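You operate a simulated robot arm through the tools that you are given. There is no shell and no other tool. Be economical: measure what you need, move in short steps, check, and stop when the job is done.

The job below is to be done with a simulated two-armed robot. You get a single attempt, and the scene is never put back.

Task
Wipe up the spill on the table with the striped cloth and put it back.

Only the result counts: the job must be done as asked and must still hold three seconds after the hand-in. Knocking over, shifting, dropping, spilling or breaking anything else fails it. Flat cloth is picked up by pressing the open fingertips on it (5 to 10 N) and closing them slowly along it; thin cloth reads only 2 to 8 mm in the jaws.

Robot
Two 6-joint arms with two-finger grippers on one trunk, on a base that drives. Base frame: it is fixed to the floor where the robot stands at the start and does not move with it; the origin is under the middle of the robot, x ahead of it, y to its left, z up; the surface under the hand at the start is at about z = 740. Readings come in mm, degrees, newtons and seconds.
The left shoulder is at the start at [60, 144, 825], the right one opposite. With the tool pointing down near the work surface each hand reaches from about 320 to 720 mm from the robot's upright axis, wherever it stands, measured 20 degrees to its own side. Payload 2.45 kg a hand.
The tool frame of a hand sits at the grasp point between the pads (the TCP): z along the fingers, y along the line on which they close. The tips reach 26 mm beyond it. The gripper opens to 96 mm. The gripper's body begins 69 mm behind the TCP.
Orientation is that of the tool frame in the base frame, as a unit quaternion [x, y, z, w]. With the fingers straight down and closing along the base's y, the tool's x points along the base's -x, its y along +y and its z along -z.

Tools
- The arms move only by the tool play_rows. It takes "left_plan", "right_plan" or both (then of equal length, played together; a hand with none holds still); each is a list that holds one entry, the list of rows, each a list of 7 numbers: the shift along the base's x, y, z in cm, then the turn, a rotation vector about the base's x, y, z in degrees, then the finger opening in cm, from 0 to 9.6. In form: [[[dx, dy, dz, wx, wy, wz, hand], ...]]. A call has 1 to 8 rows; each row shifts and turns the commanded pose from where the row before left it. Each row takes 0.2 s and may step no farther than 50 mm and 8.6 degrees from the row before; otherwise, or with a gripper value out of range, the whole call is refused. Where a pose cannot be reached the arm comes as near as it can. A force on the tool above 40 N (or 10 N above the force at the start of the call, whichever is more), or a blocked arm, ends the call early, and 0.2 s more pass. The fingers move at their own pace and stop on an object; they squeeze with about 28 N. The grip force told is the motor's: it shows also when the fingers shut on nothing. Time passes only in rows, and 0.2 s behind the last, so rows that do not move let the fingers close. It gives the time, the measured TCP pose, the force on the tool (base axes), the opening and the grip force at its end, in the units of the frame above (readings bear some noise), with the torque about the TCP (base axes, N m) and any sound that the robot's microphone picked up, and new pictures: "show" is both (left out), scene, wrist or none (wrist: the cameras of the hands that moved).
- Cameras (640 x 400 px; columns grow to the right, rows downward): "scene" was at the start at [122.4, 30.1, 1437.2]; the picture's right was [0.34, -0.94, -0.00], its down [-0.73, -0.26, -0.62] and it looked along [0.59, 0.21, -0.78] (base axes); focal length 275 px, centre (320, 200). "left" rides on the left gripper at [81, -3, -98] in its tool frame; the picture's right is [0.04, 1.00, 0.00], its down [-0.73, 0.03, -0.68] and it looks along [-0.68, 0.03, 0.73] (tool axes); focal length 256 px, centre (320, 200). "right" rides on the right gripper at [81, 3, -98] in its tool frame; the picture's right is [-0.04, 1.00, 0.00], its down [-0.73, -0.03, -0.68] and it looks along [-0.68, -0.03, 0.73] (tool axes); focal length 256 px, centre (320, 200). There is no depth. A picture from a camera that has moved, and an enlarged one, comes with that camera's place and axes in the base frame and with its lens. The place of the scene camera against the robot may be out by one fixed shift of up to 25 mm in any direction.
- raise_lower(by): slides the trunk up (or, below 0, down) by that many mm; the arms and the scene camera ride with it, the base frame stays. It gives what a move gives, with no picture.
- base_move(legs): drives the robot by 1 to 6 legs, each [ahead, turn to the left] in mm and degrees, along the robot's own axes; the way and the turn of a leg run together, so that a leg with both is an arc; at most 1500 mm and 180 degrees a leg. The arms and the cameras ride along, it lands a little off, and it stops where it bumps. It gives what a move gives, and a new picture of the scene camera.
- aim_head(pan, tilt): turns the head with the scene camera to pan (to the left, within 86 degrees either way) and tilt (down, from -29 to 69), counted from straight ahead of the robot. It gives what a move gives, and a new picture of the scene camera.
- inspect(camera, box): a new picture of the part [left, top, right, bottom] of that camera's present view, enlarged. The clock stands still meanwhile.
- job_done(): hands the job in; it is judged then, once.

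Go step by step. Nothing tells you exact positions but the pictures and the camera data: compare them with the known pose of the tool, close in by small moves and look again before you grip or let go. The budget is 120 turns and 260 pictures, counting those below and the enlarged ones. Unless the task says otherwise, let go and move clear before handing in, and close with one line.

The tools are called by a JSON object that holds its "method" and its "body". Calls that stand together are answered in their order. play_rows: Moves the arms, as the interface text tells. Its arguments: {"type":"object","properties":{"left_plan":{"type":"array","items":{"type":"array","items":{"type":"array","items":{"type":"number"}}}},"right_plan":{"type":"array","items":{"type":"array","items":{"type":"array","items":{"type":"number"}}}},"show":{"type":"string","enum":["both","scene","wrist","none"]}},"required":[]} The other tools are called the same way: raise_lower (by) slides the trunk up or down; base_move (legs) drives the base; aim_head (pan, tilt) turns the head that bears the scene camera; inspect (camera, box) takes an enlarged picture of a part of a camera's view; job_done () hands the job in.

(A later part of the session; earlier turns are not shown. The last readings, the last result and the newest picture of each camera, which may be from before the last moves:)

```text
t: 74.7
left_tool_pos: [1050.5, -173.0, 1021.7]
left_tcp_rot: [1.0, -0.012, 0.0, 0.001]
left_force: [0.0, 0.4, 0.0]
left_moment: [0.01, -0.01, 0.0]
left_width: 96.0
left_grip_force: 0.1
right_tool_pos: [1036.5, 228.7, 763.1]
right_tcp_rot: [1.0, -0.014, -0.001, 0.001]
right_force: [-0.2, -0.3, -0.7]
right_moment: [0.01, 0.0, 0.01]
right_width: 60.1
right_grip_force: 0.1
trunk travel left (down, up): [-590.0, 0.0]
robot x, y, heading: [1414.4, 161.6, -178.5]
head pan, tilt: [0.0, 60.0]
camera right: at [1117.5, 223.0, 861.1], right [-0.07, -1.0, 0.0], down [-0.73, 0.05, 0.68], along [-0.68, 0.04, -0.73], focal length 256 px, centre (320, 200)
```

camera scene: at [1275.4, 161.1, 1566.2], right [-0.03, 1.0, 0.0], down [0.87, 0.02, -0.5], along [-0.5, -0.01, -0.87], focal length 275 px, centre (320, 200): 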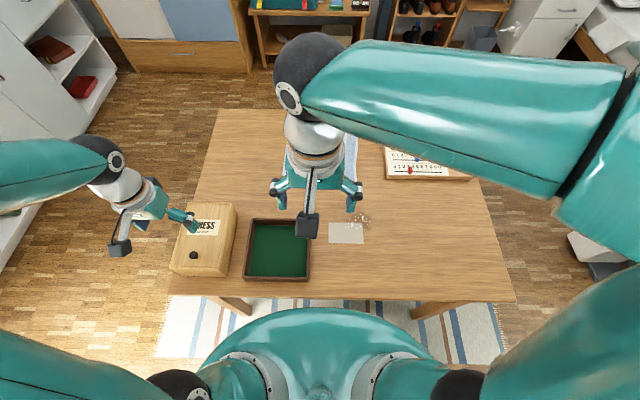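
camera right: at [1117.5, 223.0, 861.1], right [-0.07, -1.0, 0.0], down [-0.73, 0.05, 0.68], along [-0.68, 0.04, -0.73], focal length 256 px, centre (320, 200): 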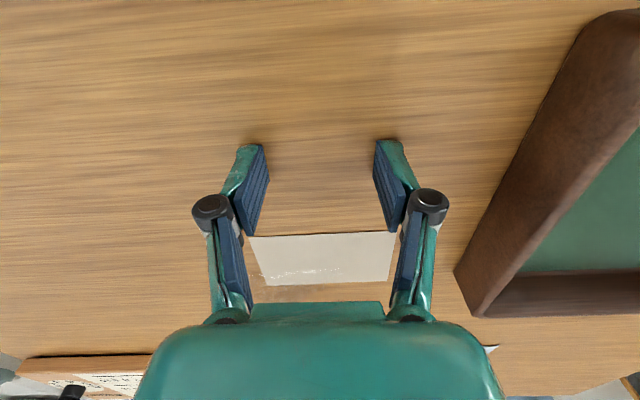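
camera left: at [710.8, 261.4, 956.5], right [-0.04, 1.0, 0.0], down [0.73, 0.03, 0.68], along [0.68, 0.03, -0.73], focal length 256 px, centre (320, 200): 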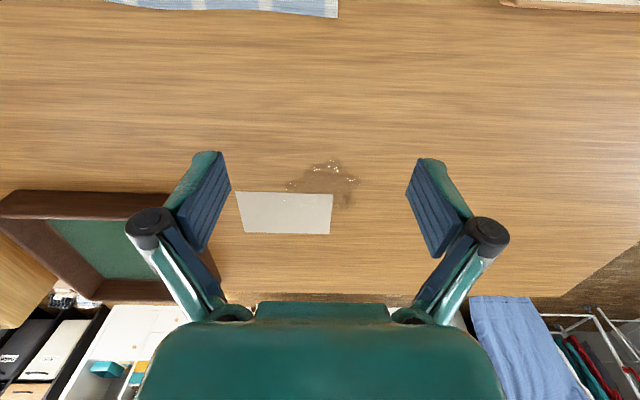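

The fingers slipped and the card barely moved. I'll lift, turn the hand 90° and grip the card by its long edges instead.

{"method": "play_rows", "body": {"right_plan": [[[0, 0, 4, 0, 0, 0, 9.6], [-2, 0, 1, 0, 0, 8.4, 9.6], [-2, 0, 0, 0, 0, 8.4, 9.6], [-2, 0, 0, 0, 0, 8.4, 9.6], [-2, 0, 0, 0, 0, 8.4, 9.6], [-2, 0, 0, 0, 0, 8.4, 9.6], [0, 0, 0, 0, 0, 8.4, 9.6], [0, 0, 0, 0, 0, 8.4, 9.6]]], "show": "none"}}

{"method": "play_rows", "body": {"right_plan": [[[0, 0, 0, 0, 0, 8.4, 9.6], [0, 0, 0, 0, 0, 8.4, 9.6], [0, 0, 0, 0, 0, 8.4, 9.6], [0, 0, 0, 0, 0, 7.6, 9.6]]], "show": "both"}}

```text
t: 76.5
left_tool_pos: [1049.7, -172.3, 1021.5]
left_tcp_rot: [1.0, -0.013, -0.001, 0.001]
left_force: [0.4, 0.6, 0.3]
left_moment: [0.01, -0.01, 0.02]
left_width: 95.9
left_grip_force: 0.1
right_tool_pos: [934.4, 227.6, 813.1]
right_tcp_rot: [0.877, 0.481, 0.0, 0.001]
right_force: [0.2, 0.3, 1.1]
right_moment: [-0.01, 0.01, 0.0]
right_width: 95.9
right_grip_force: 0.0
trunk travel left (down, up): [-590.0, 0.0]
robot x, y, heading: [1415.2, 162.0, -178.6]
head pan, tilt: [0.0, 60.0]
```

```text
t: 77.5
left_tool_pos: [1049.5, -171.9, 1021.0]
left_tcp_rot: [1.0, -0.013, -0.001, 0.001]
left_force: [-0.3, -0.4, -0.1]
left_moment: [0.02, 0.02, 0.03]
left_width: 96.1
left_grip_force: 0.0
right_tool_pos: [935.8, 228.9, 812.9]
right_tcp_rot: [0.705, 0.709, 0.001, 0.0]
right_force: [1.2, -0.3, -0.2]
right_moment: [0.01, -0.02, 0.03]
right_width: 96.0
right_grip_force: 0.2
trunk travel left (down, up): [-590.0, 0.0]
robot x, y, heading: [1414.4, 158.7, -178.6]
head pan, tilt: [0.0, 60.0]
camera scene: at [1278.1, 160.9, 1566.4], right [-0.03, 1.0, 0.0], down [0.87, 0.02, -0.5], along [-0.5, -0.01, -0.87], focal length 275 px, centre (320, 200)
camera right: at [938.1, 310.0, 910.3], right [1.0, -0.03, 0.0], down [-0.03, -0.73, 0.68], along [-0.02, -0.68, -0.73], focal length 256 px, centre (320, 200)
```

scene: 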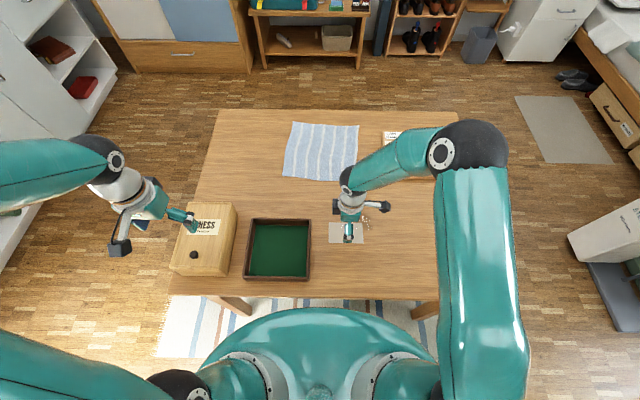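
right: 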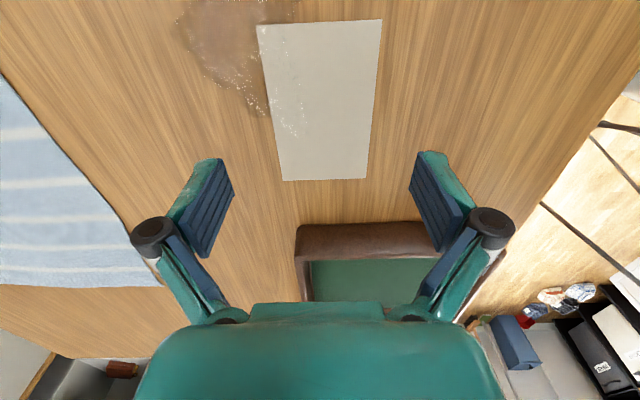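

The card has not moved. I'll go down over it with the fingers straddling it along x.

{"method": "play_rows", "body": {"right_plan": [[[0.2, 0, -3, 0, 0, 0, 9.6], [0, 0, -1.6, 0, 0, 0, 9.6], [0, 0, -0.4, 0, 0, 0, 9.6], [0, 0, -0.2, 0, 0, 0, 9.6]]], "show": "wrist"}}

```text
t: 78.5
left_tool_pos: [1050.1, -172.8, 1021.2]
left_tcp_rot: [1.0, -0.013, -0.001, 0.0]
left_force: [0.8, -0.3, 0.7]
left_moment: [-0.01, -0.01, -0.02]
left_width: 95.9
left_grip_force: 0.0
right_tool_pos: [937.2, 228.0, 759.8]
right_tcp_rot: [0.706, 0.708, 0.001, 0.002]
right_force: [-0.5, 0.2, 0.3]
right_moment: [-0.01, -0.01, 0.0]
right_width: 96.3
right_grip_force: 0.1
trunk travel left (down, up): [-590.0, 0.0]
robot x, y, heading: [1415.7, 155.6, -178.3]
head pan, tilt: [0.0, 60.0]
camera right: at [939.9, 310.3, 858.0], right [1.0, -0.04, 0.0], down [-0.03, -0.73, 0.68], along [-0.02, -0.68, -0.73], focal length 256 px, centre (320, 200)
```

right: 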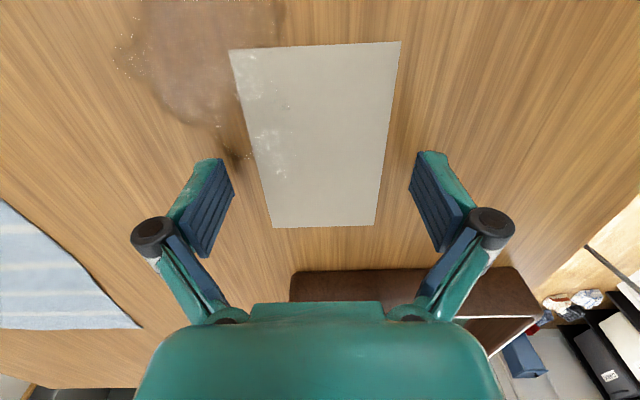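

{"method": "play_rows", "body": {"right_plan": [[[0, 0, -0.2, 0, 0, 0, 9.6], [0, 0, -0.1, 0, 0, 0, 9.6]]], "show": "none"}}

{"method": "play_rows", "body": {"right_plan": [[[0, 0, -0.1, 0, 0, 0, 9.6], [0, 0, -0.1, 0, 0, 0, 9.6]]], "show": "none"}}

```text
t: 79.1
left_tool_pos: [1050.1, -173.5, 1022.2]
left_tcp_rot: [1.0, -0.013, -0.002, 0.0]
left_force: [-0.1, -0.2, 0.1]
left_moment: [0.03, 0.0, -0.01]
left_width: 96.1
left_grip_force: 0.0
right_tool_pos: [937.0, 227.5, 757.3]
right_tcp_rot: [0.706, 0.708, 0.001, 0.001]
right_force: [0.0, 0.0, -0.4]
right_moment: [0.02, -0.02, 0.02]
right_width: 96.0
right_grip_force: 0.1
trunk travel left (down, up): [-590.0, 0.0]
robot x, y, heading: [1412.8, 159.7, -178.4]
head pan, tilt: [0.0, 60.0]
```

```text
t: 79.7
left_tool_pos: [1049.6, -171.6, 1021.9]
left_tcp_rot: [1.0, -0.014, -0.001, 0.001]
left_force: [0.4, -0.1, -0.1]
left_moment: [0.03, -0.03, -0.01]
left_width: 95.9
left_grip_force: 0.0
right_tool_pos: [936.0, 227.8, 755.1]
right_tcp_rot: [0.706, 0.708, 0.0, 0.001]
right_force: [-0.1, -0.7, -0.5]
right_moment: [0.01, 0.03, 0.01]
right_width: 96.1
right_grip_force: 0.0
trunk travel left (down, up): [-590.0, 0.0]
robot x, y, heading: [1414.4, 162.8, -178.5]
head pan, tilt: [0.0, 60.0]
```

{"method": "play_rows", "body": {"right_plan": [[[0, 0, -0.1, 0, 0, 0, 9.6], [0, 0, -0.1, 0, 0, 0, 9.6]]], "show": "none"}}

{"method": "play_rows", "body": {"right_plan": [[[0, 0, -0.1, 0, 0, 0, 9.6], [0, 0, -0.1, 0, 0, 0, 9.6]]], "show": "wrist"}}

```text
t: 80.3
left_tool_pos: [1049.6, -172.3, 1021.8]
left_tcp_rot: [1.0, -0.013, 0.0, 0.001]
left_force: [-0.1, 0.5, 0.1]
left_moment: [0.02, -0.02, -0.01]
left_width: 96.0
left_grip_force: 0.1
right_tool_pos: [936.4, 228.4, 754.4]
right_tcp_rot: [0.706, 0.708, 0.001, 0.001]
right_force: [-0.3, -0.1, 0.3]
right_moment: [0.03, 0.0, -0.01]
right_width: 95.7
right_grip_force: 0.1
trunk travel left (down, up): [-590.0, 0.0]
robot x, y, heading: [1417.7, 163.1, -178.3]
head pan, tilt: [0.0, 60.0]
```

```text
t: 80.9
left_tool_pos: [1050.1, -173.4, 1021.7]
left_tcp_rot: [1.0, -0.013, 0.0, 0.001]
left_force: [1.0, -0.3, -0.4]
left_moment: [-0.04, 0.01, -0.04]
left_width: 96.1
left_grip_force: 0.1
right_tool_pos: [937.2, 227.6, 752.2]
right_tcp_rot: [0.706, 0.708, 0.001, 0.001]
right_force: [-0.4, -0.6, -0.5]
right_moment: [-0.02, 0.01, -0.01]
right_width: 95.9
right_grip_force: 0.0
trunk travel left (down, up): [-590.0, 0.0]
robot x, y, heading: [1414.2, 155.1, -178.6]
head pan, tilt: [0.0, 60.0]
camera right: at [939.8, 310.1, 849.8], right [1.0, -0.04, 0.0], down [-0.03, -0.73, 0.68], along [-0.02, -0.68, -0.73], focal length 256 px, centre (320, 200)
```

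right: 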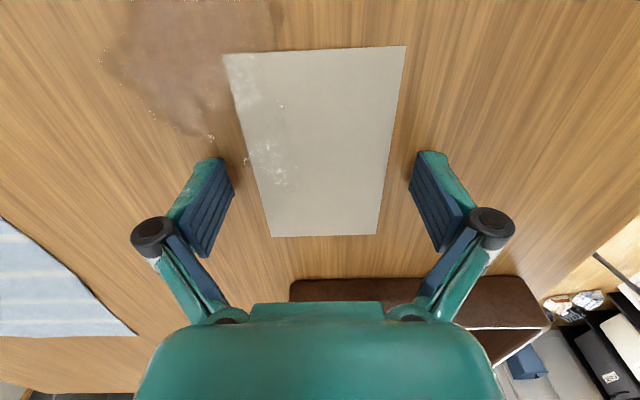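

Apparently the fingertips sit higher when wide open. I'll narrow the jaws to just over the card's width, then lower to the table.

{"method": "play_rows", "body": {"right_plan": [[[0, 0, 1.4, 0, 0, 0, 9.6], [0, 0, 0, 0, 0, 0, 7.8], [0, 0, 0, 0, 0, 0, 7.8], [0, 0, -0.2, 0, 0, 0, 7.8]]], "show": "wrist"}}

{"method": "inspect", "body": {"camera": "right", "box": [160, 20, 480, 260]}}

```text
t: 81.9
left_tool_pos: [1049.1, -172.8, 1022.1]
left_tcp_rot: [1.0, -0.013, -0.001, 0.001]
left_force: [0.0, 0.5, -0.3]
left_moment: [0.01, 0.0, -0.01]
left_width: 95.9
left_grip_force: 0.0
right_tool_pos: [937.9, 228.0, 763.3]
right_tcp_rot: [0.706, 0.709, 0.001, 0.001]
right_force: [0.4, 0.2, 0.2]
right_moment: [0.0, 0.0, 0.01]
right_width: 77.9
right_grip_force: 0.0
trunk travel left (down, up): [-590.0, 0.0]
robot x, y, heading: [1414.2, 159.0, -178.6]
head pan, tilt: [0.0, 60.0]
camera right: at [940.6, 310.3, 861.3], right [1.0, -0.04, 0.0], down [-0.03, -0.73, 0.68], along [-0.02, -0.68, -0.73], focal length 256 px, centre (320, 200)
```

right: 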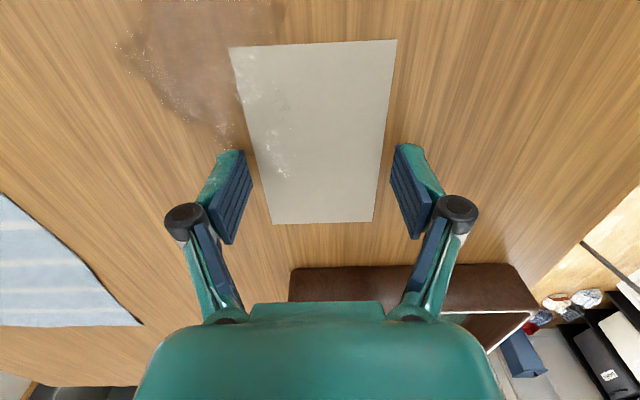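

```text
1.67 times, centred on (320, 140) of right
camera zoom: at [940.6, 310.3, 861.3], right [1.0, -0.04, 0.0], down [-0.03, -0.73, 0.68], along [-0.02, -0.68, -0.73], focal length 427 px, centre (320, 300)
```

zoom: 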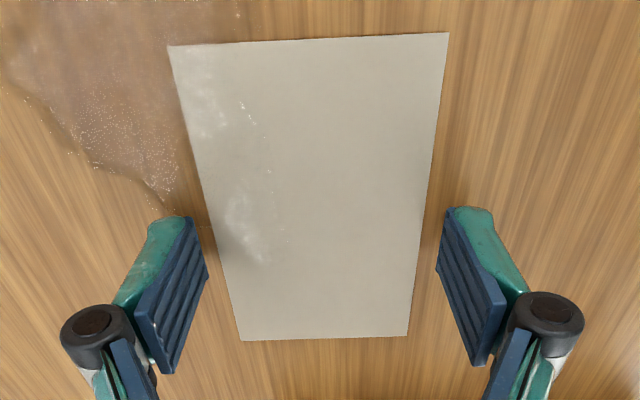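

{"method": "play_rows", "body": {"right_plan": [[[0, 0, -0.3, 0, 0, 0, 7.8], [0, 0, -0.2, 0, 0, 0, 7.8]]], "show": "none"}}

{"method": "play_rows", "body": {"right_plan": [[[0, 0, -0.2, 0, 0, 0, 7.8], [0, 0, -0.1, 0, 0, 0, 7.8]]], "show": "none"}}

{"method": "play_rows", "body": {"right_plan": [[[0, 0, -0.2, 0, 0, 0, 7.8], [0, 0, -0.1, 0, 0, 0, 7.8]]], "show": "none"}}

```text
t: 82.5
left_tool_pos: [1049.1, -172.0, 1022.8]
left_tcp_rot: [1.0, -0.014, 0.0, 0.001]
left_force: [0.1, -0.4, -0.1]
left_moment: [0.03, -0.04, 0.0]
left_width: 95.7
left_grip_force: 0.1
right_tool_pos: [936.4, 227.2, 759.8]
right_tcp_rot: [0.705, 0.709, 0.001, 0.001]
right_force: [0.1, 0.5, 0.0]
right_moment: [-0.05, 0.0, 0.01]
right_width: 78.0
right_grip_force: 0.1
trunk travel left (down, up): [-590.0, 0.0]
robot x, y, heading: [1412.1, 160.3, -178.4]
head pan, tilt: [0.0, 60.0]
```

```text
t: 83.1
left_tool_pos: [1050.0, -173.3, 1022.8]
left_tcp_rot: [1.0, -0.013, -0.002, 0.0]
left_force: [0.3, 0.3, 0.5]
left_moment: [-0.02, 0.02, -0.02]
left_width: 95.8
left_grip_force: 0.0
right_tool_pos: [937.9, 228.2, 757.7]
right_tcp_rot: [0.706, 0.709, 0.0, 0.0]
right_force: [6.8, 3.3, 33.3]
right_moment: [-0.04, -0.18, 0.09]
right_width: 77.5
right_grip_force: 16.0
trunk travel left (down, up): [-590.0, 0.0]
robot x, y, heading: [1413.3, 159.3, -178.6]
head pan, tilt: [0.0, 60.0]
```

```text
t: 83.8
left_tool_pos: [1057.5, -173.5, 1025.9]
left_tcp_rot: [1.0, -0.013, -0.004, 0.0]
left_force: [0.5, -1.0, 0.3]
left_moment: [0.02, 0.03, 0.0]
left_width: 96.1
left_grip_force: 0.0
right_tool_pos: [944.8, 228.3, 762.2]
right_tcp_rot: [0.706, 0.708, 0.002, -0.004]
right_force: [34.6, 1.5, 71.3]
right_moment: [-0.73, -1.67, 0.31]
right_width: 62.1
right_grip_force: 39.2
trunk travel left (down, up): [-590.0, 0.0]
robot x, y, heading: [1412.0, 158.3, -178.5]
head pan, tilt: [0.0, 60.0]
stopped in row 2 (right hand): the force on the tool passed its limit at 50 N (the readings are from after the stop); the commanded pose is now the measured one
```

That pressed too hard. I'll lift off and look.

{"method": "play_rows", "body": {"right_plan": [[[0, 0, 0.5, 0, 0, 0, 7.8], [0, 0, 1.5, 0, 0, 0, 7.8], [0, 0, 1, 0, 0, 0, 7.8]]], "show": "both"}}

```text
t: 84.6
left_tool_pos: [1050.3, -172.3, 1021.9]
left_tcp_rot: [1.0, -0.013, -0.001, 0.0]
left_force: [0.0, -0.4, 0.1]
left_moment: [0.02, -0.01, 0.0]
left_width: 95.9
left_grip_force: 0.1
right_tool_pos: [935.7, 227.5, 783.8]
right_tcp_rot: [0.707, 0.708, 0.0, -0.001]
right_force: [-0.3, -0.9, 0.1]
right_moment: [0.01, 0.01, 0.01]
right_width: 78.1
right_grip_force: 0.0
trunk travel left (down, up): [-590.0, 0.0]
robot x, y, heading: [1415.6, 157.1, -178.3]
head pan, tilt: [0.0, 60.0]
camera scene: at [1277.7, 160.7, 1566.2], right [-0.03, 1.0, 0.0], down [0.87, 0.02, -0.5], along [-0.5, -0.01, -0.87], focal length 275 px, centre (320, 200)
camera right: at [938.2, 309.5, 881.3], right [1.0, -0.04, 0.0], down [-0.03, -0.73, 0.68], along [-0.03, -0.68, -0.73], focal length 256 px, centre (320, 200)
```

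scene: 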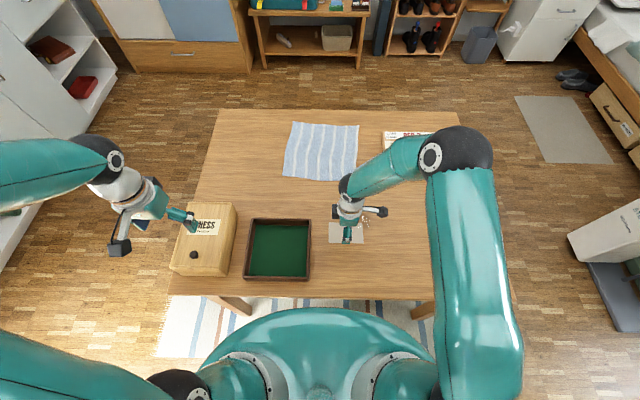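
right: 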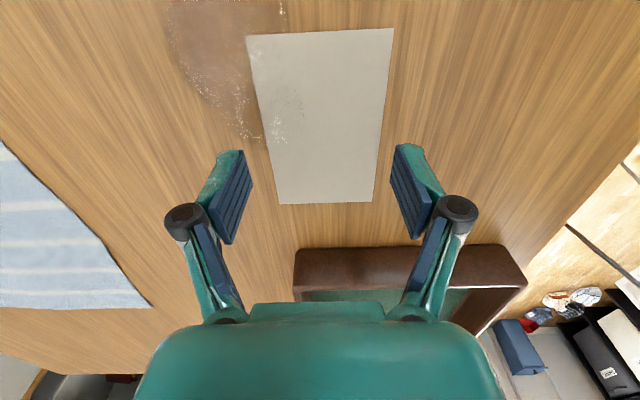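

{"method": "play_rows", "body": {"right_plan": [[[0.1, 0, -1.5, 0, 0, 0, 7.8], [0, 0, -0.6, 0, 0, 0, 7.8]]], "show": "none"}}

```text
t: 85.2
left_tool_pos: [1049.9, -172.3, 1022.1]
left_tcp_rot: [1.0, -0.013, -0.001, 0.001]
left_force: [0.5, 0.7, -0.1]
left_moment: [0.02, 0.0, 0.0]
left_width: 96.2
left_grip_force: 0.0
right_tool_pos: [936.2, 226.7, 763.6]
right_tcp_rot: [0.707, 0.707, -0.001, 0.0]
right_force: [-0.7, -0.3, -0.5]
right_moment: [0.02, 0.02, 0.0]
right_width: 77.9
right_grip_force: 0.0
trunk travel left (down, up): [-590.0, 0.0]
robot x, y, heading: [1418.0, 165.5, -178.5]
head pan, tilt: [0.0, 60.0]
```

{"method": "play_rows", "body": {"right_plan": [[[0, 0, -0.2, 0, 0, 0, 7.4], [0, 0, 0, 0, 0, 0, 7.1], [0, 0, 0, 0, 0, 0, 6.8]]], "show": "wrist"}}

```text
t: 86.0
left_tool_pos: [1050.0, -172.3, 1022.3]
left_tcp_rot: [1.0, -0.013, -0.001, 0.001]
left_force: [-0.1, -0.4, 0.0]
left_moment: [0.01, -0.01, 0.01]
left_width: 95.9
left_grip_force: 0.1
right_tool_pos: [939.1, 227.0, 761.4]
right_tcp_rot: [0.706, 0.708, -0.001, 0.0]
right_force: [-0.2, -0.3, -0.7]
right_moment: [-0.01, 0.0, -0.03]
right_width: 67.6
right_grip_force: 0.0
trunk travel left (down, up): [-590.0, 0.0]
robot x, y, heading: [1418.0, 155.5, -178.4]
head pan, tilt: [0.0, 60.0]
camera right: at [941.0, 309.3, 859.4], right [1.0, -0.04, 0.0], down [-0.03, -0.73, 0.68], along [-0.03, -0.68, -0.73], focal length 256 px, centre (320, 200)
```

right: 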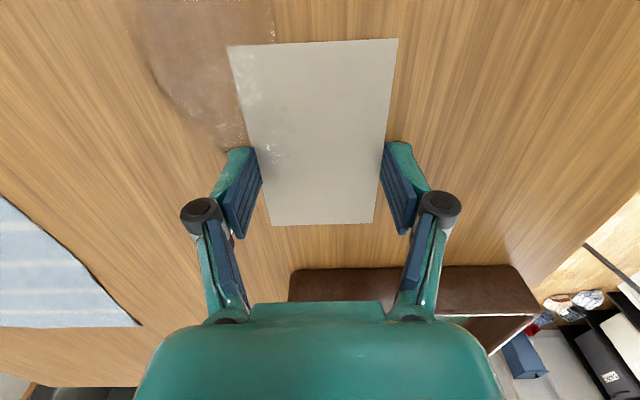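

The jaws pass over the edges, so the card is very thin. I'll press more firmly (about 10 N) and try a short drag towards the robot.

{"method": "play_rows", "body": {"right_plan": [[[0, 0, 1, 0, 0, 0, 5], [0, 0, 0, 0, 0, 0, 5], [0, 0, -0.5, 0, 0, 0, 5]]], "show": "none"}}

{"method": "play_rows", "body": {"right_plan": [[[0, 0, -0.15, 0, 0, 0, 5], [0, 0, 0, 0, 0, 0, 5]]], "show": "none"}}

```text
t: 86.8
left_tool_pos: [1049.8, -172.1, 1023.2]
left_tcp_rot: [1.0, -0.013, -0.001, 0.0]
left_force: [0.8, 0.4, 0.5]
left_moment: [0.03, 0.01, 0.05]
left_width: 96.2
left_grip_force: 0.0
right_tool_pos: [936.3, 228.3, 767.3]
right_tcp_rot: [0.707, 0.708, -0.001, -0.001]
right_force: [0.2, 0.2, 0.2]
right_moment: [-0.01, 0.02, -0.01]
right_width: 50.2
right_grip_force: 0.1
trunk travel left (down, up): [-590.0, 0.0]
robot x, y, heading: [1413.9, 161.8, -178.6]
head pan, tilt: [0.0, 60.0]
```

```text
t: 87.4
left_tool_pos: [1050.1, -173.2, 1022.2]
left_tcp_rot: [1.0, -0.013, -0.001, 0.001]
left_force: [-0.7, 0.5, 0.2]
left_moment: [-0.02, -0.02, -0.04]
left_width: 96.0
left_grip_force: 0.0
right_tool_pos: [937.1, 226.9, 765.9]
right_tcp_rot: [0.707, 0.707, -0.001, -0.001]
right_force: [-0.4, 0.2, -0.2]
right_moment: [0.05, -0.01, -0.01]
right_width: 49.9
right_grip_force: 0.2
trunk travel left (down, up): [-590.0, 0.0]
robot x, y, heading: [1413.3, 164.2, -178.4]
head pan, tilt: [0.0, 60.0]
```

{"method": "play_rows", "body": {"right_plan": [[[0, 0, -0.15, 0, 0, 0, 5], [0, 0, 0, 0, 0, 0, 5]]], "show": "none"}}

```text
t: 88.0
left_tool_pos: [1050.5, -172.7, 1021.9]
left_tcp_rot: [1.0, -0.013, -0.001, 0.001]
left_force: [-0.6, 0.3, -0.2]
left_moment: [0.01, 0.0, 0.01]
left_width: 96.3
left_grip_force: 0.0
right_tool_pos: [937.5, 227.7, 765.1]
right_tcp_rot: [0.707, 0.707, -0.001, -0.001]
right_force: [0.0, -0.8, -0.1]
right_moment: [-0.03, 0.0, 0.01]
right_width: 49.8
right_grip_force: 0.0
trunk travel left (down, up): [-590.0, 0.0]
robot x, y, heading: [1418.6, 160.6, -178.5]
head pan, tilt: [0.0, 60.0]
```

{"method": "play_rows", "body": {"right_plan": [[[0, 0, -0.15, 0, 0, 0, 5], [0, 0, 0, 0, 0, 0, 5]]], "show": "none"}}

```text
t: 88.6
left_tool_pos: [1049.3, -171.9, 1021.8]
left_tcp_rot: [1.0, -0.013, 0.0, 0.001]
left_force: [-0.3, 0.6, 0.0]
left_moment: [0.0, -0.02, -0.01]
left_width: 95.9
left_grip_force: 0.2
right_tool_pos: [938.2, 227.6, 763.9]
right_tcp_rot: [0.706, 0.708, 0.0, -0.001]
right_force: [-1.0, 3.0, 6.4]
right_moment: [0.06, -0.18, 0.14]
right_width: 49.9
right_grip_force: 0.2
trunk travel left (down, up): [-590.0, 0.0]
robot x, y, heading: [1416.7, 158.7, -178.7]
head pan, tilt: [0.0, 60.0]
```

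{"method": "play_rows", "body": {"right_plan": [[[0, 0, -0.05, 0, 0, 0, 5], [0.5, 0, 0, 0, 0, 0, 5], [0.5, 0, 0, 0, 0, 0, 5], [0.5, 0, 0, 0, 0, 0, 5], [0.5, 0, 0, 0, 0, 0, 5]]], "show": "wrist"}}

```text
t: 89.8
left_tool_pos: [1051.9, -172.8, 1023.5]
left_tcp_rot: [1.0, -0.013, -0.002, 0.0]
left_force: [-0.4, -0.6, -0.6]
left_moment: [0.04, -0.02, 0.0]
left_width: 95.8
left_grip_force: 0.1
right_tool_pos: [958.6, 226.7, 764.2]
right_tcp_rot: [0.707, 0.707, -0.002, -0.002]
right_force: [-2.4, -2.6, 34.9]
right_moment: [-0.09, 0.01, 0.01]
right_width: 56.3
right_grip_force: 14.7
trunk travel left (down, up): [-590.0, 0.0]
robot x, y, heading: [1415.3, 160.3, -178.5]
head pan, tilt: [0.0, 60.0]
camera right: at [962.5, 309.9, 860.7], right [1.0, -0.04, -0.01], down [-0.02, -0.73, 0.68], along [-0.03, -0.68, -0.73], focal length 256 px, centre (320, 200)
```

right: 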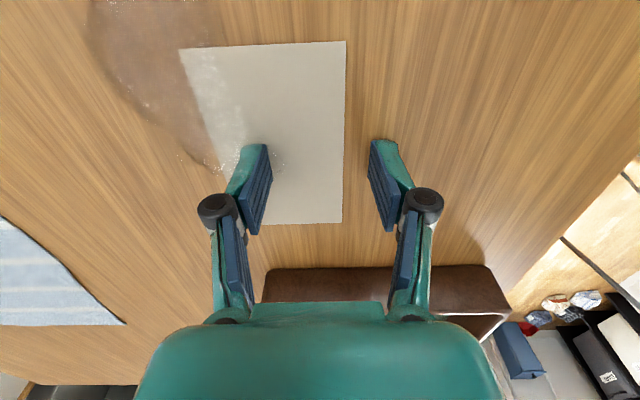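

The card did not budge even under 35 N, so it is fixed and the spill shows on it; I'll just wipe across it. I'll lift, turn the hand back and go for the cloth's corner.

{"method": "play_rows", "body": {"right_plan": [[[0, 0, 2, 0, 0, 0, 6], [0, 0, 3, 0, 0, 0, 6], [-2, 0, 3, 0, 0, -8.2, 6], [-2, 0, 0, 0, 0, -8.2, 6], [-2, 0, 0, 0, 0, -8.2, 6], [-2, 0, 0, 0, 0, -8.2, 6], [-2, 0, 0, 0, 0, -8.2, 6], [-2, 0, 0, 0, 0, -8.2, 6]]], "show": "none"}}

{"method": "play_rows", "body": {"right_plan": [[[-2, 0.3, 0, 0, 0, -8.2, 6], [-2, 0.3, 0, 0, 0, -8.2, 6], [-2, 0.3, 0, 0, 0, -8.2, 6], [-1, 0.3, 0, 0, 0, -8.2, 6], [0, 0.3, 0, 0, 0, -8.2, 6]]], "show": "wrist"}}

```text
t: 91.6
left_tool_pos: [1050.3, -172.3, 1022.2]
left_tcp_rot: [1.0, -0.013, 0.0, 0.001]
left_force: [-0.8, -1.0, -0.3]
left_moment: [0.02, 0.01, 0.06]
left_width: 95.9
left_grip_force: 0.1
right_tool_pos: [835.9, 227.1, 841.9]
right_tcp_rot: [0.937, 0.349, 0.001, 0.0]
right_force: [-0.5, 0.0, -0.2]
right_moment: [0.05, 0.0, 0.0]
right_width: 60.1
right_grip_force: 0.1
trunk travel left (down, up): [-590.0, 0.0]
robot x, y, heading: [1416.2, 159.6, -178.3]
head pan, tilt: [0.0, 60.0]
```

```text
t: 92.8
left_tool_pos: [1049.1, -171.7, 1021.8]
left_tcp_rot: [1.0, -0.013, -0.001, 0.001]
left_force: [-0.3, 0.7, -0.2]
left_moment: [0.0, -0.03, 0.02]
left_width: 96.0
left_grip_force: 0.0
right_tool_pos: [766.5, 243.9, 842.0]
right_tcp_rot: [1.0, -0.002, 0.001, 0.0]
right_force: [0.4, 0.0, 0.6]
right_moment: [0.01, -0.01, -0.01]
right_width: 60.2
right_grip_force: 0.0
trunk travel left (down, up): [-590.0, 0.0]
robot x, y, heading: [1417.7, 164.5, -178.9]
head pan, tilt: [0.0, 60.0]
camera right: at [848.1, 240.3, 940.0], right [-0.04, -1.0, 0.0], down [-0.73, 0.03, 0.68], along [-0.68, 0.03, -0.74], focal length 256 px, centre (320, 200)
```

right: 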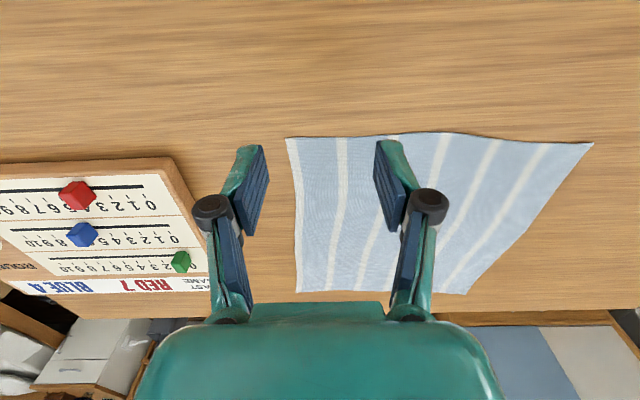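

Cloth corners: far-left (738, 276), far-right (722, 6), near-left (469, 293), near-right (455, 31). I'll lower to just above the cloth near the far-left corner.

{"method": "play_rows", "body": {"right_plan": [[[-2.2, -0.2, -2.5, 0, 0, 0, 6], [-2.2, -0.3, -2.5, 0, 0, 0, 6], [0, 0, -1.8, 0, 0, 0, 6]]], "show": "wrist"}}

```text
t: 93.6
left_tool_pos: [1048.9, -172.2, 1022.1]
left_tcp_rot: [1.0, -0.014, -0.001, 0.001]
left_force: [-0.5, -0.6, -0.6]
left_moment: [-0.02, -0.03, 0.02]
left_width: 95.9
left_grip_force: 0.0
right_tool_pos: [747.6, 237.2, 777.8]
right_tcp_rot: [1.0, -0.001, 0.001, -0.001]
right_force: [-0.2, -0.4, -0.5]
right_moment: [0.02, 0.02, -0.01]
right_width: 59.9
right_grip_force: 0.0
right hand out of reach, approached as far as the arm can: row 2
trunk travel left (down, up): [-590.0, 0.0]
robot x, y, heading: [1413.6, 161.5, -178.6]
head pan, tilt: [0.0, 60.0]
camera right: at [828.6, 234.2, 875.4], right [-0.04, -1.0, 0.0], down [-0.74, 0.03, 0.68], along [-0.68, 0.03, -0.74], focal length 256 px, centre (320, 200)
```

right: 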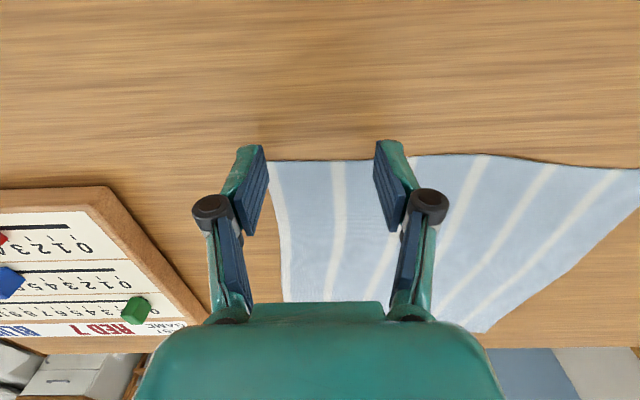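

Just out of reach, so I'll tilt the hand about 14° forward to gain the missing centimetres.

{"method": "play_rows", "body": {"right_plan": [[[0, 0, 1.0, 0, 7, 0, 6], [0, 0, 0, 0, 7, 0, 6], [-1.3, 0, 0, 0, 0, 0, 6], [-1.3, 0, 0, 0, 0, 0, 6]]], "show": "wrist"}}

```text
t: 94.6
left_tool_pos: [1049.4, -171.8, 1022.9]
left_tcp_rot: [1.0, -0.013, -0.001, 0.001]
left_force: [-0.8, -0.1, -0.9]
left_moment: [-0.02, 0.03, 0.03]
left_width: 96.1
left_grip_force: 0.1
right_tool_pos: [720.1, 237.1, 788.4]
right_tcp_rot: [0.993, -0.001, -0.12, -0.001]
right_force: [0.6, 0.5, -0.7]
right_moment: [0.0, -0.02, -0.03]
right_width: 59.8
right_grip_force: 0.0
trunk travel left (down, up): [-590.0, 0.0]
robot x, y, heading: [1415.3, 165.2, -178.7]
head pan, tilt: [0.0, 60.0]
camera right: at [822.9, 234.1, 863.8], right [-0.04, -1.0, 0.01], down [-0.55, 0.03, 0.84], along [-0.84, 0.03, -0.55], focal length 256 px, centre (320, 200)
```

right: 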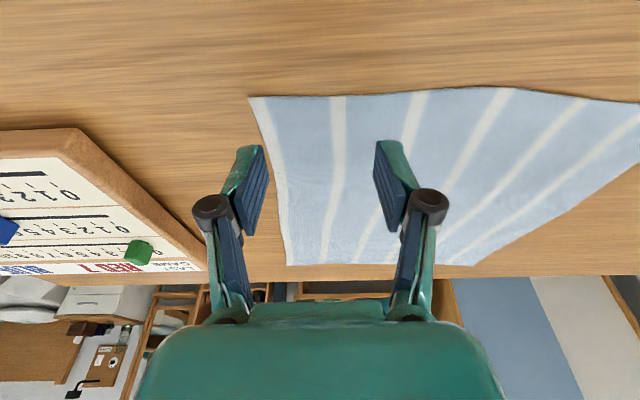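

{"method": "play_rows", "body": {"right_plan": [[[0, -0.8, -1.2, 0, 0, 0, 6], [0, 0, -0.8, 0, 0, 0, 6], [0, 0, -0.2, 0, 0, 0, 6]]], "show": "none"}}

```text
t: 95.4
left_tool_pos: [1050.4, -174.2, 1022.1]
left_tcp_rot: [1.0, -0.012, -0.001, 0.0]
left_force: [0.0, -0.8, 0.0]
left_moment: [0.01, 0.01, 0.0]
left_width: 96.1
left_grip_force: 0.1
right_tool_pos: [719.6, 229.1, 766.5]
right_tcp_rot: [0.993, -0.001, -0.12, -0.001]
right_force: [-0.4, 0.0, 0.3]
right_moment: [0.01, 0.01, -0.01]
right_width: 59.9
right_grip_force: 0.2
trunk travel left (down, up): [-590.0, 0.0]
robot x, y, heading: [1413.7, 162.5, -178.7]
head pan, tilt: [0.0, 60.0]
```

{"method": "play_rows", "body": {"right_plan": [[[0, 0, -0.15, 0, 0, 0, 6], [0, 0, -0.05, 0, 0, 0, 6]]], "show": "none"}}

```text
t: 96.0
left_tool_pos: [1049.7, -172.2, 1021.8]
left_tcp_rot: [1.0, -0.013, -0.001, 0.0]
left_force: [-1.0, -0.5, 0.6]
left_moment: [0.0, -0.04, -0.02]
left_width: 96.1
left_grip_force: 0.1
right_tool_pos: [718.1, 229.5, 765.6]
right_tcp_rot: [0.992, -0.001, -0.123, 0.001]
right_force: [0.0, -0.7, 4.2]
right_moment: [0.01, -0.02, -0.03]
right_width: 59.6
right_grip_force: 0.4
trunk travel left (down, up): [-590.0, 0.0]
robot x, y, heading: [1412.7, 162.4, -178.6]
head pan, tilt: [0.0, 60.0]
```

{"method": "play_rows", "body": {"right_plan": [[[0, 0, -0.05, 0, 0, 0, 5.4], [0, 0, 0, 0, 0, 0, 4.6], [0, 0, 0.03, 0, 0, 0, 3.8], [0, 0, 0.03, 0, 0, 0, 3.0]]], "show": "wrist"}}

```text
t: 97.0
left_tool_pos: [1051.3, -172.6, 1023.1]
left_tcp_rot: [1.0, -0.013, -0.002, 0.0]
left_force: [-0.5, -0.7, 0.9]
left_moment: [0.0, -0.03, 0.03]
left_width: 96.1
left_grip_force: 0.0
right_tool_pos: [720.0, 229.9, 768.8]
right_tcp_rot: [0.992, -0.001, -0.124, -0.001]
right_force: [-0.9, -1.2, 28.9]
right_moment: [-0.23, -0.15, -0.01]
right_width: 29.5
right_grip_force: 7.6
trunk travel left (down, up): [-590.0, 0.0]
robot x, y, heading: [1418.3, 157.8, -178.4]
head pan, tilt: [0.0, 60.0]
camera right: at [821.5, 226.7, 842.5], right [-0.04, -1.0, 0.01], down [-0.54, 0.03, 0.84], along [-0.84, 0.03, -0.54], focal length 256 px, centre (320, 200)
```

right: 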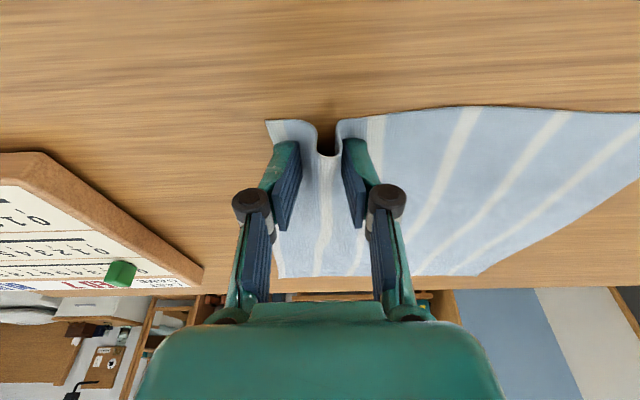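

The cloth is folding up between the fingers. I'll ease off a little and close fully.

{"method": "play_rows", "body": {"right_plan": [[[0, 0, 0.15, 0, 0, 0, 2.4], [0, 0, 0.05, 0, 0, 0, 1.8], [0, 0, 0.05, 0, 0, 0, 1.2], [0, 0, 0.05, 0, 0, 0, 0.6], [0, 0, 0, 0, 0, 0, 0], [0, 0, 0, 0, 0, 0, 0]]], "show": "wrist"}}

```text
t: 98.4
left_tool_pos: [1051.2, -172.8, 1022.8]
left_tcp_rot: [1.0, -0.013, -0.002, 0.0]
left_force: [-0.1, 0.1, -0.9]
left_moment: [0.0, -0.01, 0.0]
left_width: 95.9
left_grip_force: 0.1
right_tool_pos: [719.9, 229.4, 768.4]
right_tcp_rot: [0.993, 0.0, -0.121, -0.001]
right_force: [0.4, -1.6, 15.0]
right_moment: [0.04, -0.07, -0.05]
right_width: 4.3
right_grip_force: 27.7
trunk travel left (down, up): [-590.0, 0.0]
robot x, y, heading: [1413.2, 159.3, -178.3]
head pan, tilt: [0.0, 60.0]
camera right: at [823.5, 226.5, 843.6], right [-0.04, -1.0, 0.01], down [-0.55, 0.03, 0.84], along [-0.84, 0.03, -0.55], focal length 256 px, centre (320, 200)
```

right: 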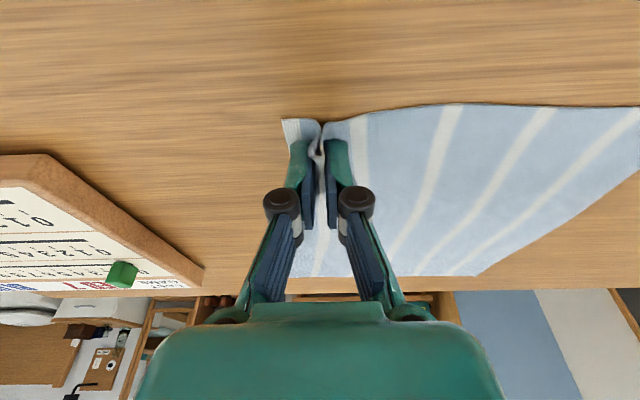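

Grip holds (4.3 mm). I'll lift slightly and pull the cloth towards the spill.

{"method": "play_rows", "body": {"right_plan": [[[0, 0, 0.8, 0, 0, 0, 0], [2, 0.4, 0, 0, 0, 0, 0], [2, 0.4, 0, 0, 0, 0, 0], [2, 0.4, 0, 0, 0, 0, 0], [2, 0.4, 0, 0, -4, 0, 0], [2, 0.4, 0, 0, -5, 0, 0], [2, 0.4, 0, 0, -5, 0, 0]]], "show": "both"}}

```text
t: 100.0
left_tool_pos: [1050.1, -173.2, 1022.7]
left_tcp_rot: [1.0, -0.013, -0.001, 0.0]
left_force: [-0.3, -0.2, -0.6]
left_moment: [-0.01, 0.02, -0.02]
left_width: 95.9
left_grip_force: 0.1
right_tool_pos: [837.8, 255.7, 775.4]
right_tcp_rot: [1.0, 0.0, 0.002, -0.001]
right_force: [0.3, -0.3, 0.4]
right_moment: [-0.05, 0.0, 0.01]
right_width: 4.4
right_grip_force: 28.0
trunk travel left (down, up): [-590.0, 0.0]
robot x, y, heading: [1413.9, 160.3, -178.4]
head pan, tilt: [0.0, 60.0]
camera scene: at [1278.0, 161.0, 1566.4], right [-0.03, 1.0, 0.0], down [0.87, 0.02, -0.5], along [-0.5, -0.01, -0.87], focal length 275 px, centre (320, 200)
camera right: at [919.6, 253.0, 873.2], right [-0.04, -1.0, 0.0], down [-0.74, 0.03, 0.68], along [-0.68, 0.03, -0.74], focal length 256 px, centre (320, 200)
```

scene: 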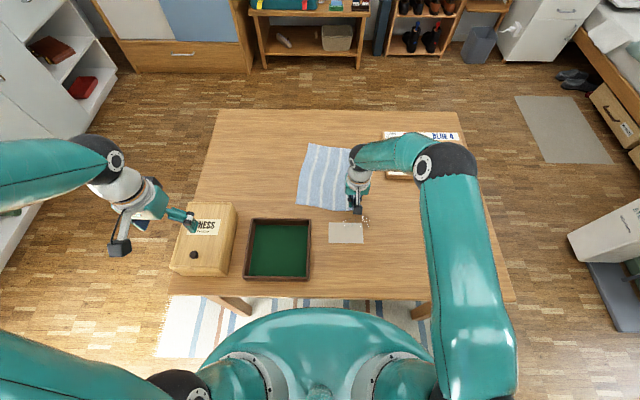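
right: 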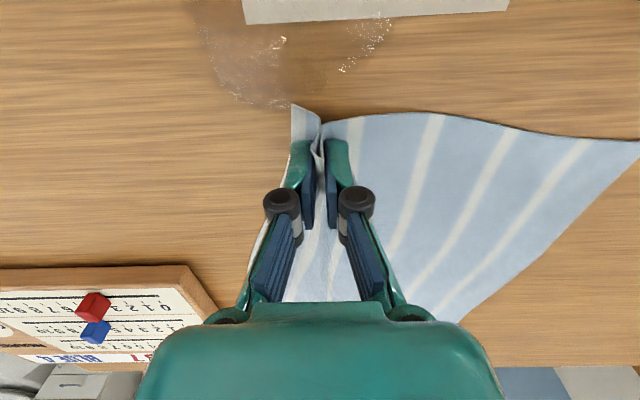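

The cloth follows nicely. Now I'll press it down at the edge of the spill.

{"method": "play_rows", "body": {"right_plan": [[[0.8, 0, -0.5, 0, 0, 0, 0], [0.4, 0, -0.2, 0, 0, 0, 0], [0, 0, -0.1, 0, 0, 0, 0]]], "show": "none"}}

```text
t: 100.8
left_tool_pos: [1050.5, -173.0, 1022.4]
left_tcp_rot: [1.0, -0.014, -0.001, 0.001]
left_force: [-0.2, 0.5, 0.4]
left_moment: [-0.01, 0.01, 0.01]
left_width: 95.9
left_grip_force: 0.0
right_tool_pos: [851.6, 257.4, 769.0]
right_tcp_rot: [1.0, -0.001, -0.001, -0.001]
right_force: [0.4, 0.5, 0.9]
right_moment: [0.06, 0.01, 0.02]
right_width: 4.6
right_grip_force: 28.1
trunk travel left (down, up): [-590.0, 0.0]
robot x, y, heading: [1419.6, 162.4, -178.5]
head pan, tilt: [0.0, 60.0]
```

{"method": "play_rows", "body": {"right_plan": [[[0, 0, -0.15, 0, 0, 0, 0], [0, 0, 0, 0, 0, 0, 0]]], "show": "none"}}

```text
t: 101.4
left_tool_pos: [1049.8, -172.2, 1022.8]
left_tcp_rot: [1.0, -0.013, 0.0, 0.001]
left_force: [0.4, 0.4, 0.2]
left_moment: [-0.01, 0.01, 0.0]
left_width: 96.0
left_grip_force: 0.0
right_tool_pos: [852.8, 253.8, 767.1]
right_tcp_rot: [1.0, -0.001, 0.0, 0.0]
right_force: [-1.0, -0.5, 2.6]
right_moment: [-0.02, 0.04, -0.04]
right_width: 4.9
right_grip_force: 27.8
trunk travel left (down, up): [-590.0, 0.0]
robot x, y, heading: [1409.5, 161.0, -178.6]
head pan, tilt: [0.0, 60.0]
```

{"method": "play_rows", "body": {"right_plan": [[[0, 0, -0.07, 0, 0, 0, 0], [0.4, 2, 0, 0, 0, 0, 0], [0.4, 2, 0, 0, 0, 0, 0], [0.4, 1.5, 0, 0, 0, 0, 0], [1.0, -2, 0, 0, 0, 0, 0], [0.5, -2, 0, 0, 0, 0, 0], [0.3, -2, 0, 0, 0, 0, 0], [0.3, -2, 0, 0, 0, 0, 0]]], "show": "wrist"}}

```text
t: 103.2
left_tool_pos: [1050.1, -172.6, 1023.2]
left_tcp_rot: [1.0, -0.013, -0.002, 0.001]
left_force: [1.1, 0.3, 0.0]
left_moment: [0.03, 0.01, 0.02]
left_width: 96.1
left_grip_force: 0.0
right_tool_pos: [883.9, 228.7, 767.2]
right_tcp_rot: [1.0, -0.001, 0.001, -0.001]
right_force: [0.2, 6.6, 17.5]
right_moment: [0.27, -0.02, 0.01]
right_width: 4.8
right_grip_force: 27.5
trunk travel left (down, up): [-590.0, 0.0]
robot x, y, heading: [1415.7, 159.0, -178.6]
head pan, tilt: [0.0, 60.0]
camera right: at [965.5, 224.7, 864.4], right [-0.04, -1.0, 0.0], down [-0.73, 0.03, 0.68], along [-0.68, 0.03, -0.73], focal length 256 px, centre (320, 200)
```

right: 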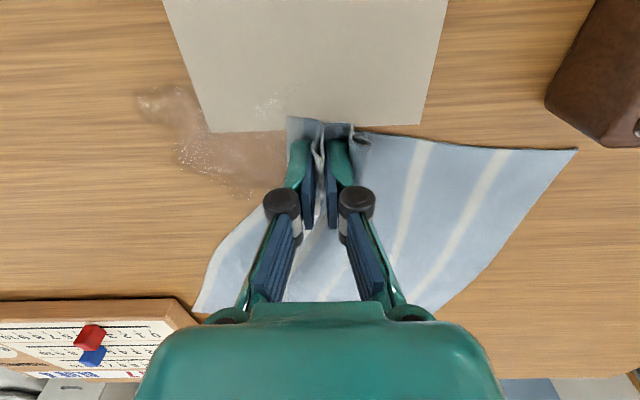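

The spill is getting smaller. I'll continue sweeping towards +y and further over the card corner.

{"method": "play_rows", "body": {"right_plan": [[[0, 2, 0.03, 0, 0, 0, 0], [0, 2, 0, 0, 0, 0, 0], [0, 2, 0, 0, 0, 0, 0], [0, 2, 0, 0, 0, 0, 0], [1.2, 0.5, 0, 0, 0, 0, 0], [0, -2, 0, 0, 0, 0, 0], [0, -2, 0, 0, 0, 0, 0], [0, -2, 0, 0, 0, 0, 0]]], "show": "wrist"}}

```text
t: 105.0
left_tool_pos: [1050.2, -172.6, 1023.7]
left_tcp_rot: [1.0, -0.013, 0.0, 0.001]
left_force: [-0.2, -0.7, -1.4]
left_moment: [0.0, 0.0, -0.01]
left_width: 95.9
left_grip_force: 0.0
right_tool_pos: [899.8, 254.8, 767.4]
right_tcp_rot: [1.0, -0.001, 0.0, -0.002]
right_force: [0.0, 5.2, 13.4]
right_moment: [0.22, -0.02, 0.0]
right_width: 4.8
right_grip_force: 27.8
trunk travel left (down, up): [-590.0, 0.0]
robot x, y, heading: [1413.7, 160.2, -178.3]
head pan, tilt: [0.0, 60.0]
camera right: at [980.6, 252.2, 864.4], right [-0.04, -1.0, 0.0], down [-0.73, 0.03, 0.68], along [-0.68, 0.03, -0.73], focal length 256 px, centre (320, 200)
```

right: 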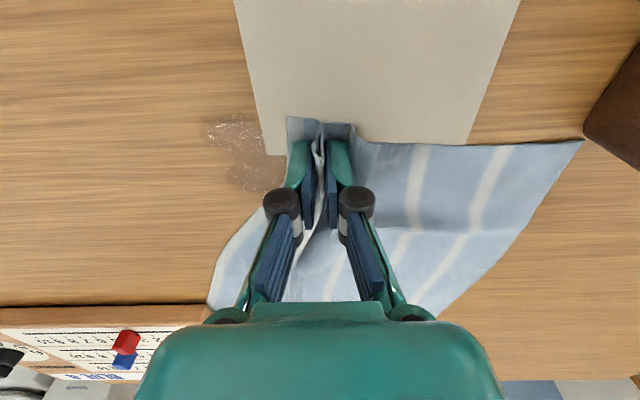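

{"method": "play_rows", "body": {"right_plan": [[[0, 2, 0.03, 0, 0, 0, 0], [0, 2, 0, 0, 0, 0, 0], [0, 2, 0, 0, 0, 0, 0], [-1.2, 1, 0, 0, 0, 0, 0], [-1.2, -1.5, 0, 0, 0, 0, 0], [0, -2, 0, 0, 0, 0, 0], [0, -2, 0, 0, 0, 0, 0], [0, -1.5, 0, 0, 0, 0, 0]]], "show": "wrist"}}

```text
t: 106.8
left_tool_pos: [1050.7, -171.9, 1023.5]
left_tcp_rot: [1.0, -0.014, -0.002, 0.002]
left_force: [0.6, 0.4, 0.2]
left_moment: [0.01, 0.0, -0.04]
left_width: 96.1
left_grip_force: 0.3
right_tool_pos: [873.5, 255.1, 767.4]
right_tcp_rot: [1.0, 0.0, -0.002, -0.001]
right_force: [-1.7, 9.2, 23.3]
right_moment: [0.34, -0.01, 0.0]
right_width: 4.7
right_grip_force: 27.8
trunk travel left (down, up): [-590.0, 0.0]
robot x, y, heading: [1415.2, 162.8, -178.8]
head pan, tilt: [0.0, 60.0]
camera right: at [955.1, 251.9, 864.1], right [-0.04, -1.0, 0.0], down [-0.73, 0.03, 0.68], along [-0.68, 0.03, -0.73], focal length 256 px, centre (320, 200)
```

right: 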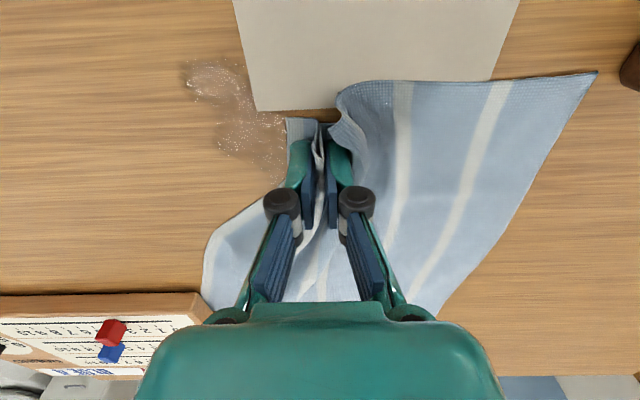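

Some spill remains at about x 868–925, y 275–317. I'll sweep there again and watch the force.

{"method": "play_rows", "body": {"right_plan": [[[0.5, 1.5, 0, 0, 0, 0, 0], [0.3, 1.5, 0, 0, 0, 0, 0], [0, 1.5, 0, 0, 0, 0, 0]]], "show": "wrist"}}

```text
t: 107.6
left_tool_pos: [1053.1, -173.6, 1021.9]
left_tcp_rot: [1.0, -0.014, -0.002, 0.0]
left_force: [0.6, -0.4, 0.0]
left_moment: [-0.01, 0.02, 0.0]
left_width: 95.8
left_grip_force: 0.0
right_tool_pos: [883.9, 298.0, 766.2]
right_tcp_rot: [1.0, 0.0, 0.0, -0.001]
right_force: [0.1, -9.1, 20.5]
right_moment: [-0.12, -0.01, -0.01]
right_width: 4.0
right_grip_force: 28.4
trunk travel left (down, up): [-590.0, 0.0]
robot x, y, heading: [1413.4, 165.0, -178.6]
head pan, tilt: [0.0, 60.0]
camera right: at [965.2, 294.4, 864.3], right [-0.04, -1.0, 0.0], down [-0.73, 0.03, 0.68], along [-0.68, 0.03, -0.73], focal length 256 px, centre (320, 200)
```

right: 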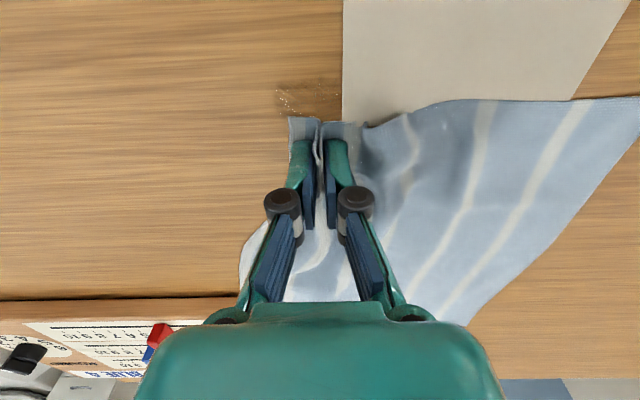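

{"method": "play_rows", "body": {"right_plan": [[[0, 1.5, 0.03, 0, 0, 0, 0], [1.2, 0.5, 0, 0, 0, 0, 0], [0, -1.8, 0, 0, 0, 0, 0], [0, -1.8, 0, 0, 0, 0, 0], [1.2, 0, 0, 0, 0, 0, 0], [0, 1.8, 0, 0, 0, 0, 0], [0, 1.8, 0, 0, 0, 0, 0], [0.5, 0, 0, 0, 0, 0, 0]]], "show": "wrist"}}

```text
t: 109.4
left_tool_pos: [1050.2, -173.5, 1022.2]
left_tcp_rot: [1.0, -0.013, -0.001, 0.0]
left_force: [-0.2, 0.2, -0.3]
left_moment: [-0.03, -0.02, 0.0]
left_width: 95.9
left_grip_force: 0.0
right_tool_pos: [909.9, 318.7, 767.1]
right_tcp_rot: [1.0, 0.0, -0.002, -0.001]
right_force: [-8.7, -1.2, 20.0]
right_moment: [0.1, 0.17, 0.01]
right_width: 4.0
right_grip_force: 28.1
trunk travel left (down, up): [-590.0, 0.0]
robot x, y, heading: [1418.0, 161.8, -178.7]
head pan, tilt: [0.0, 60.0]
camera right: at [991.5, 315.5, 864.1], right [-0.04, -1.0, 0.0], down [-0.73, 0.03, 0.68], along [-0.68, 0.03, -0.73], focal length 256 px, centre (320, 200)
```

right: 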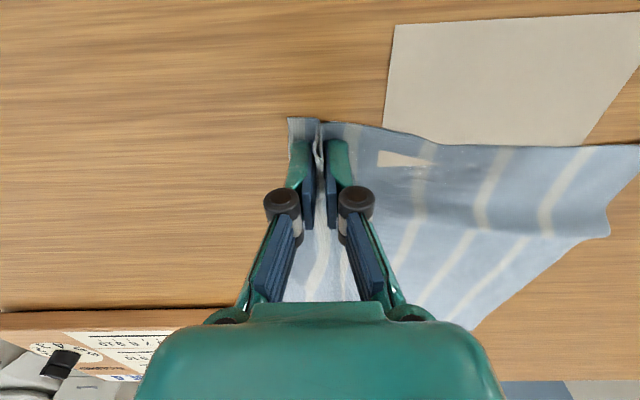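

{"method": "play_rows", "body": {"right_plan": [[[0, -1.5, 0.03, 0, 0, 0, 0], [0, -1.5, 0, 0, 0, 0, 0], [0, -1.5, 0, 0, 0, 0, 0], [0, -1.5, 0, 0, 0, 0, 0], [-1, 1, 0, 0, 0, 0, 0], [-2, 1, 0.5, 0, 0, 0, 0], [-3, 0, 0.5, 0, 0, 0, 0], [-3, 0, 0, 0, 0, 0, 0]]], "show": "both"}}

```text
t: 111.2
left_tool_pos: [1050.5, -173.6, 1023.0]
left_tcp_rot: [1.0, -0.013, -0.001, 0.0]
left_force: [0.4, -0.3, -0.5]
left_moment: [-0.03, -0.02, -0.03]
left_width: 96.2
left_grip_force: 0.0
right_tool_pos: [818.2, 279.0, 776.5]
right_tcp_rot: [1.0, -0.001, 0.001, 0.0]
right_force: [0.4, -0.7, -0.2]
right_moment: [0.02, 0.03, 0.04]
right_width: 4.3
right_grip_force: 28.1
trunk travel left (down, up): [-590.0, 0.0]
robot x, y, heading: [1414.2, 161.5, -178.5]
head pan, tilt: [0.0, 60.0]
camera scene: at [1277.2, 160.8, 1566.3], right [-0.03, 1.0, 0.0], down [0.87, 0.02, -0.5], along [-0.5, -0.01, -0.87], focal length 275 px, centre (320, 200)
camera right: at [899.7, 276.1, 874.4], right [-0.04, -1.0, 0.0], down [-0.74, 0.03, 0.68], along [-0.68, 0.03, -0.74], focal length 256 px, centre (320, 200)
```

scene: 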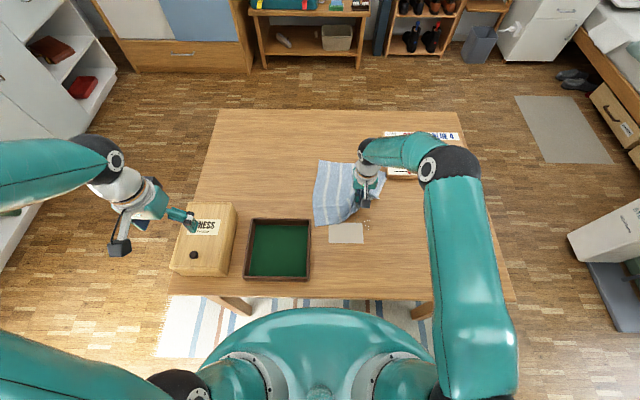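
right: 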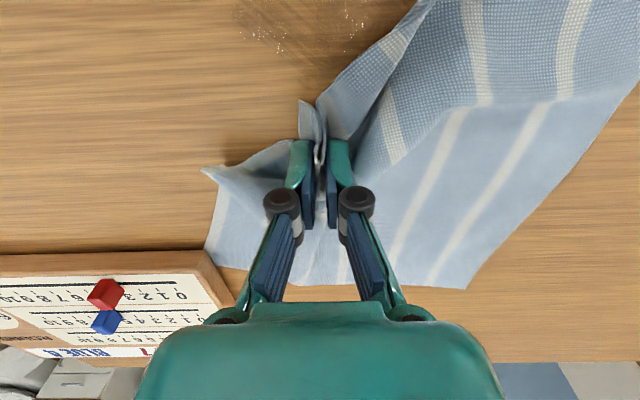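

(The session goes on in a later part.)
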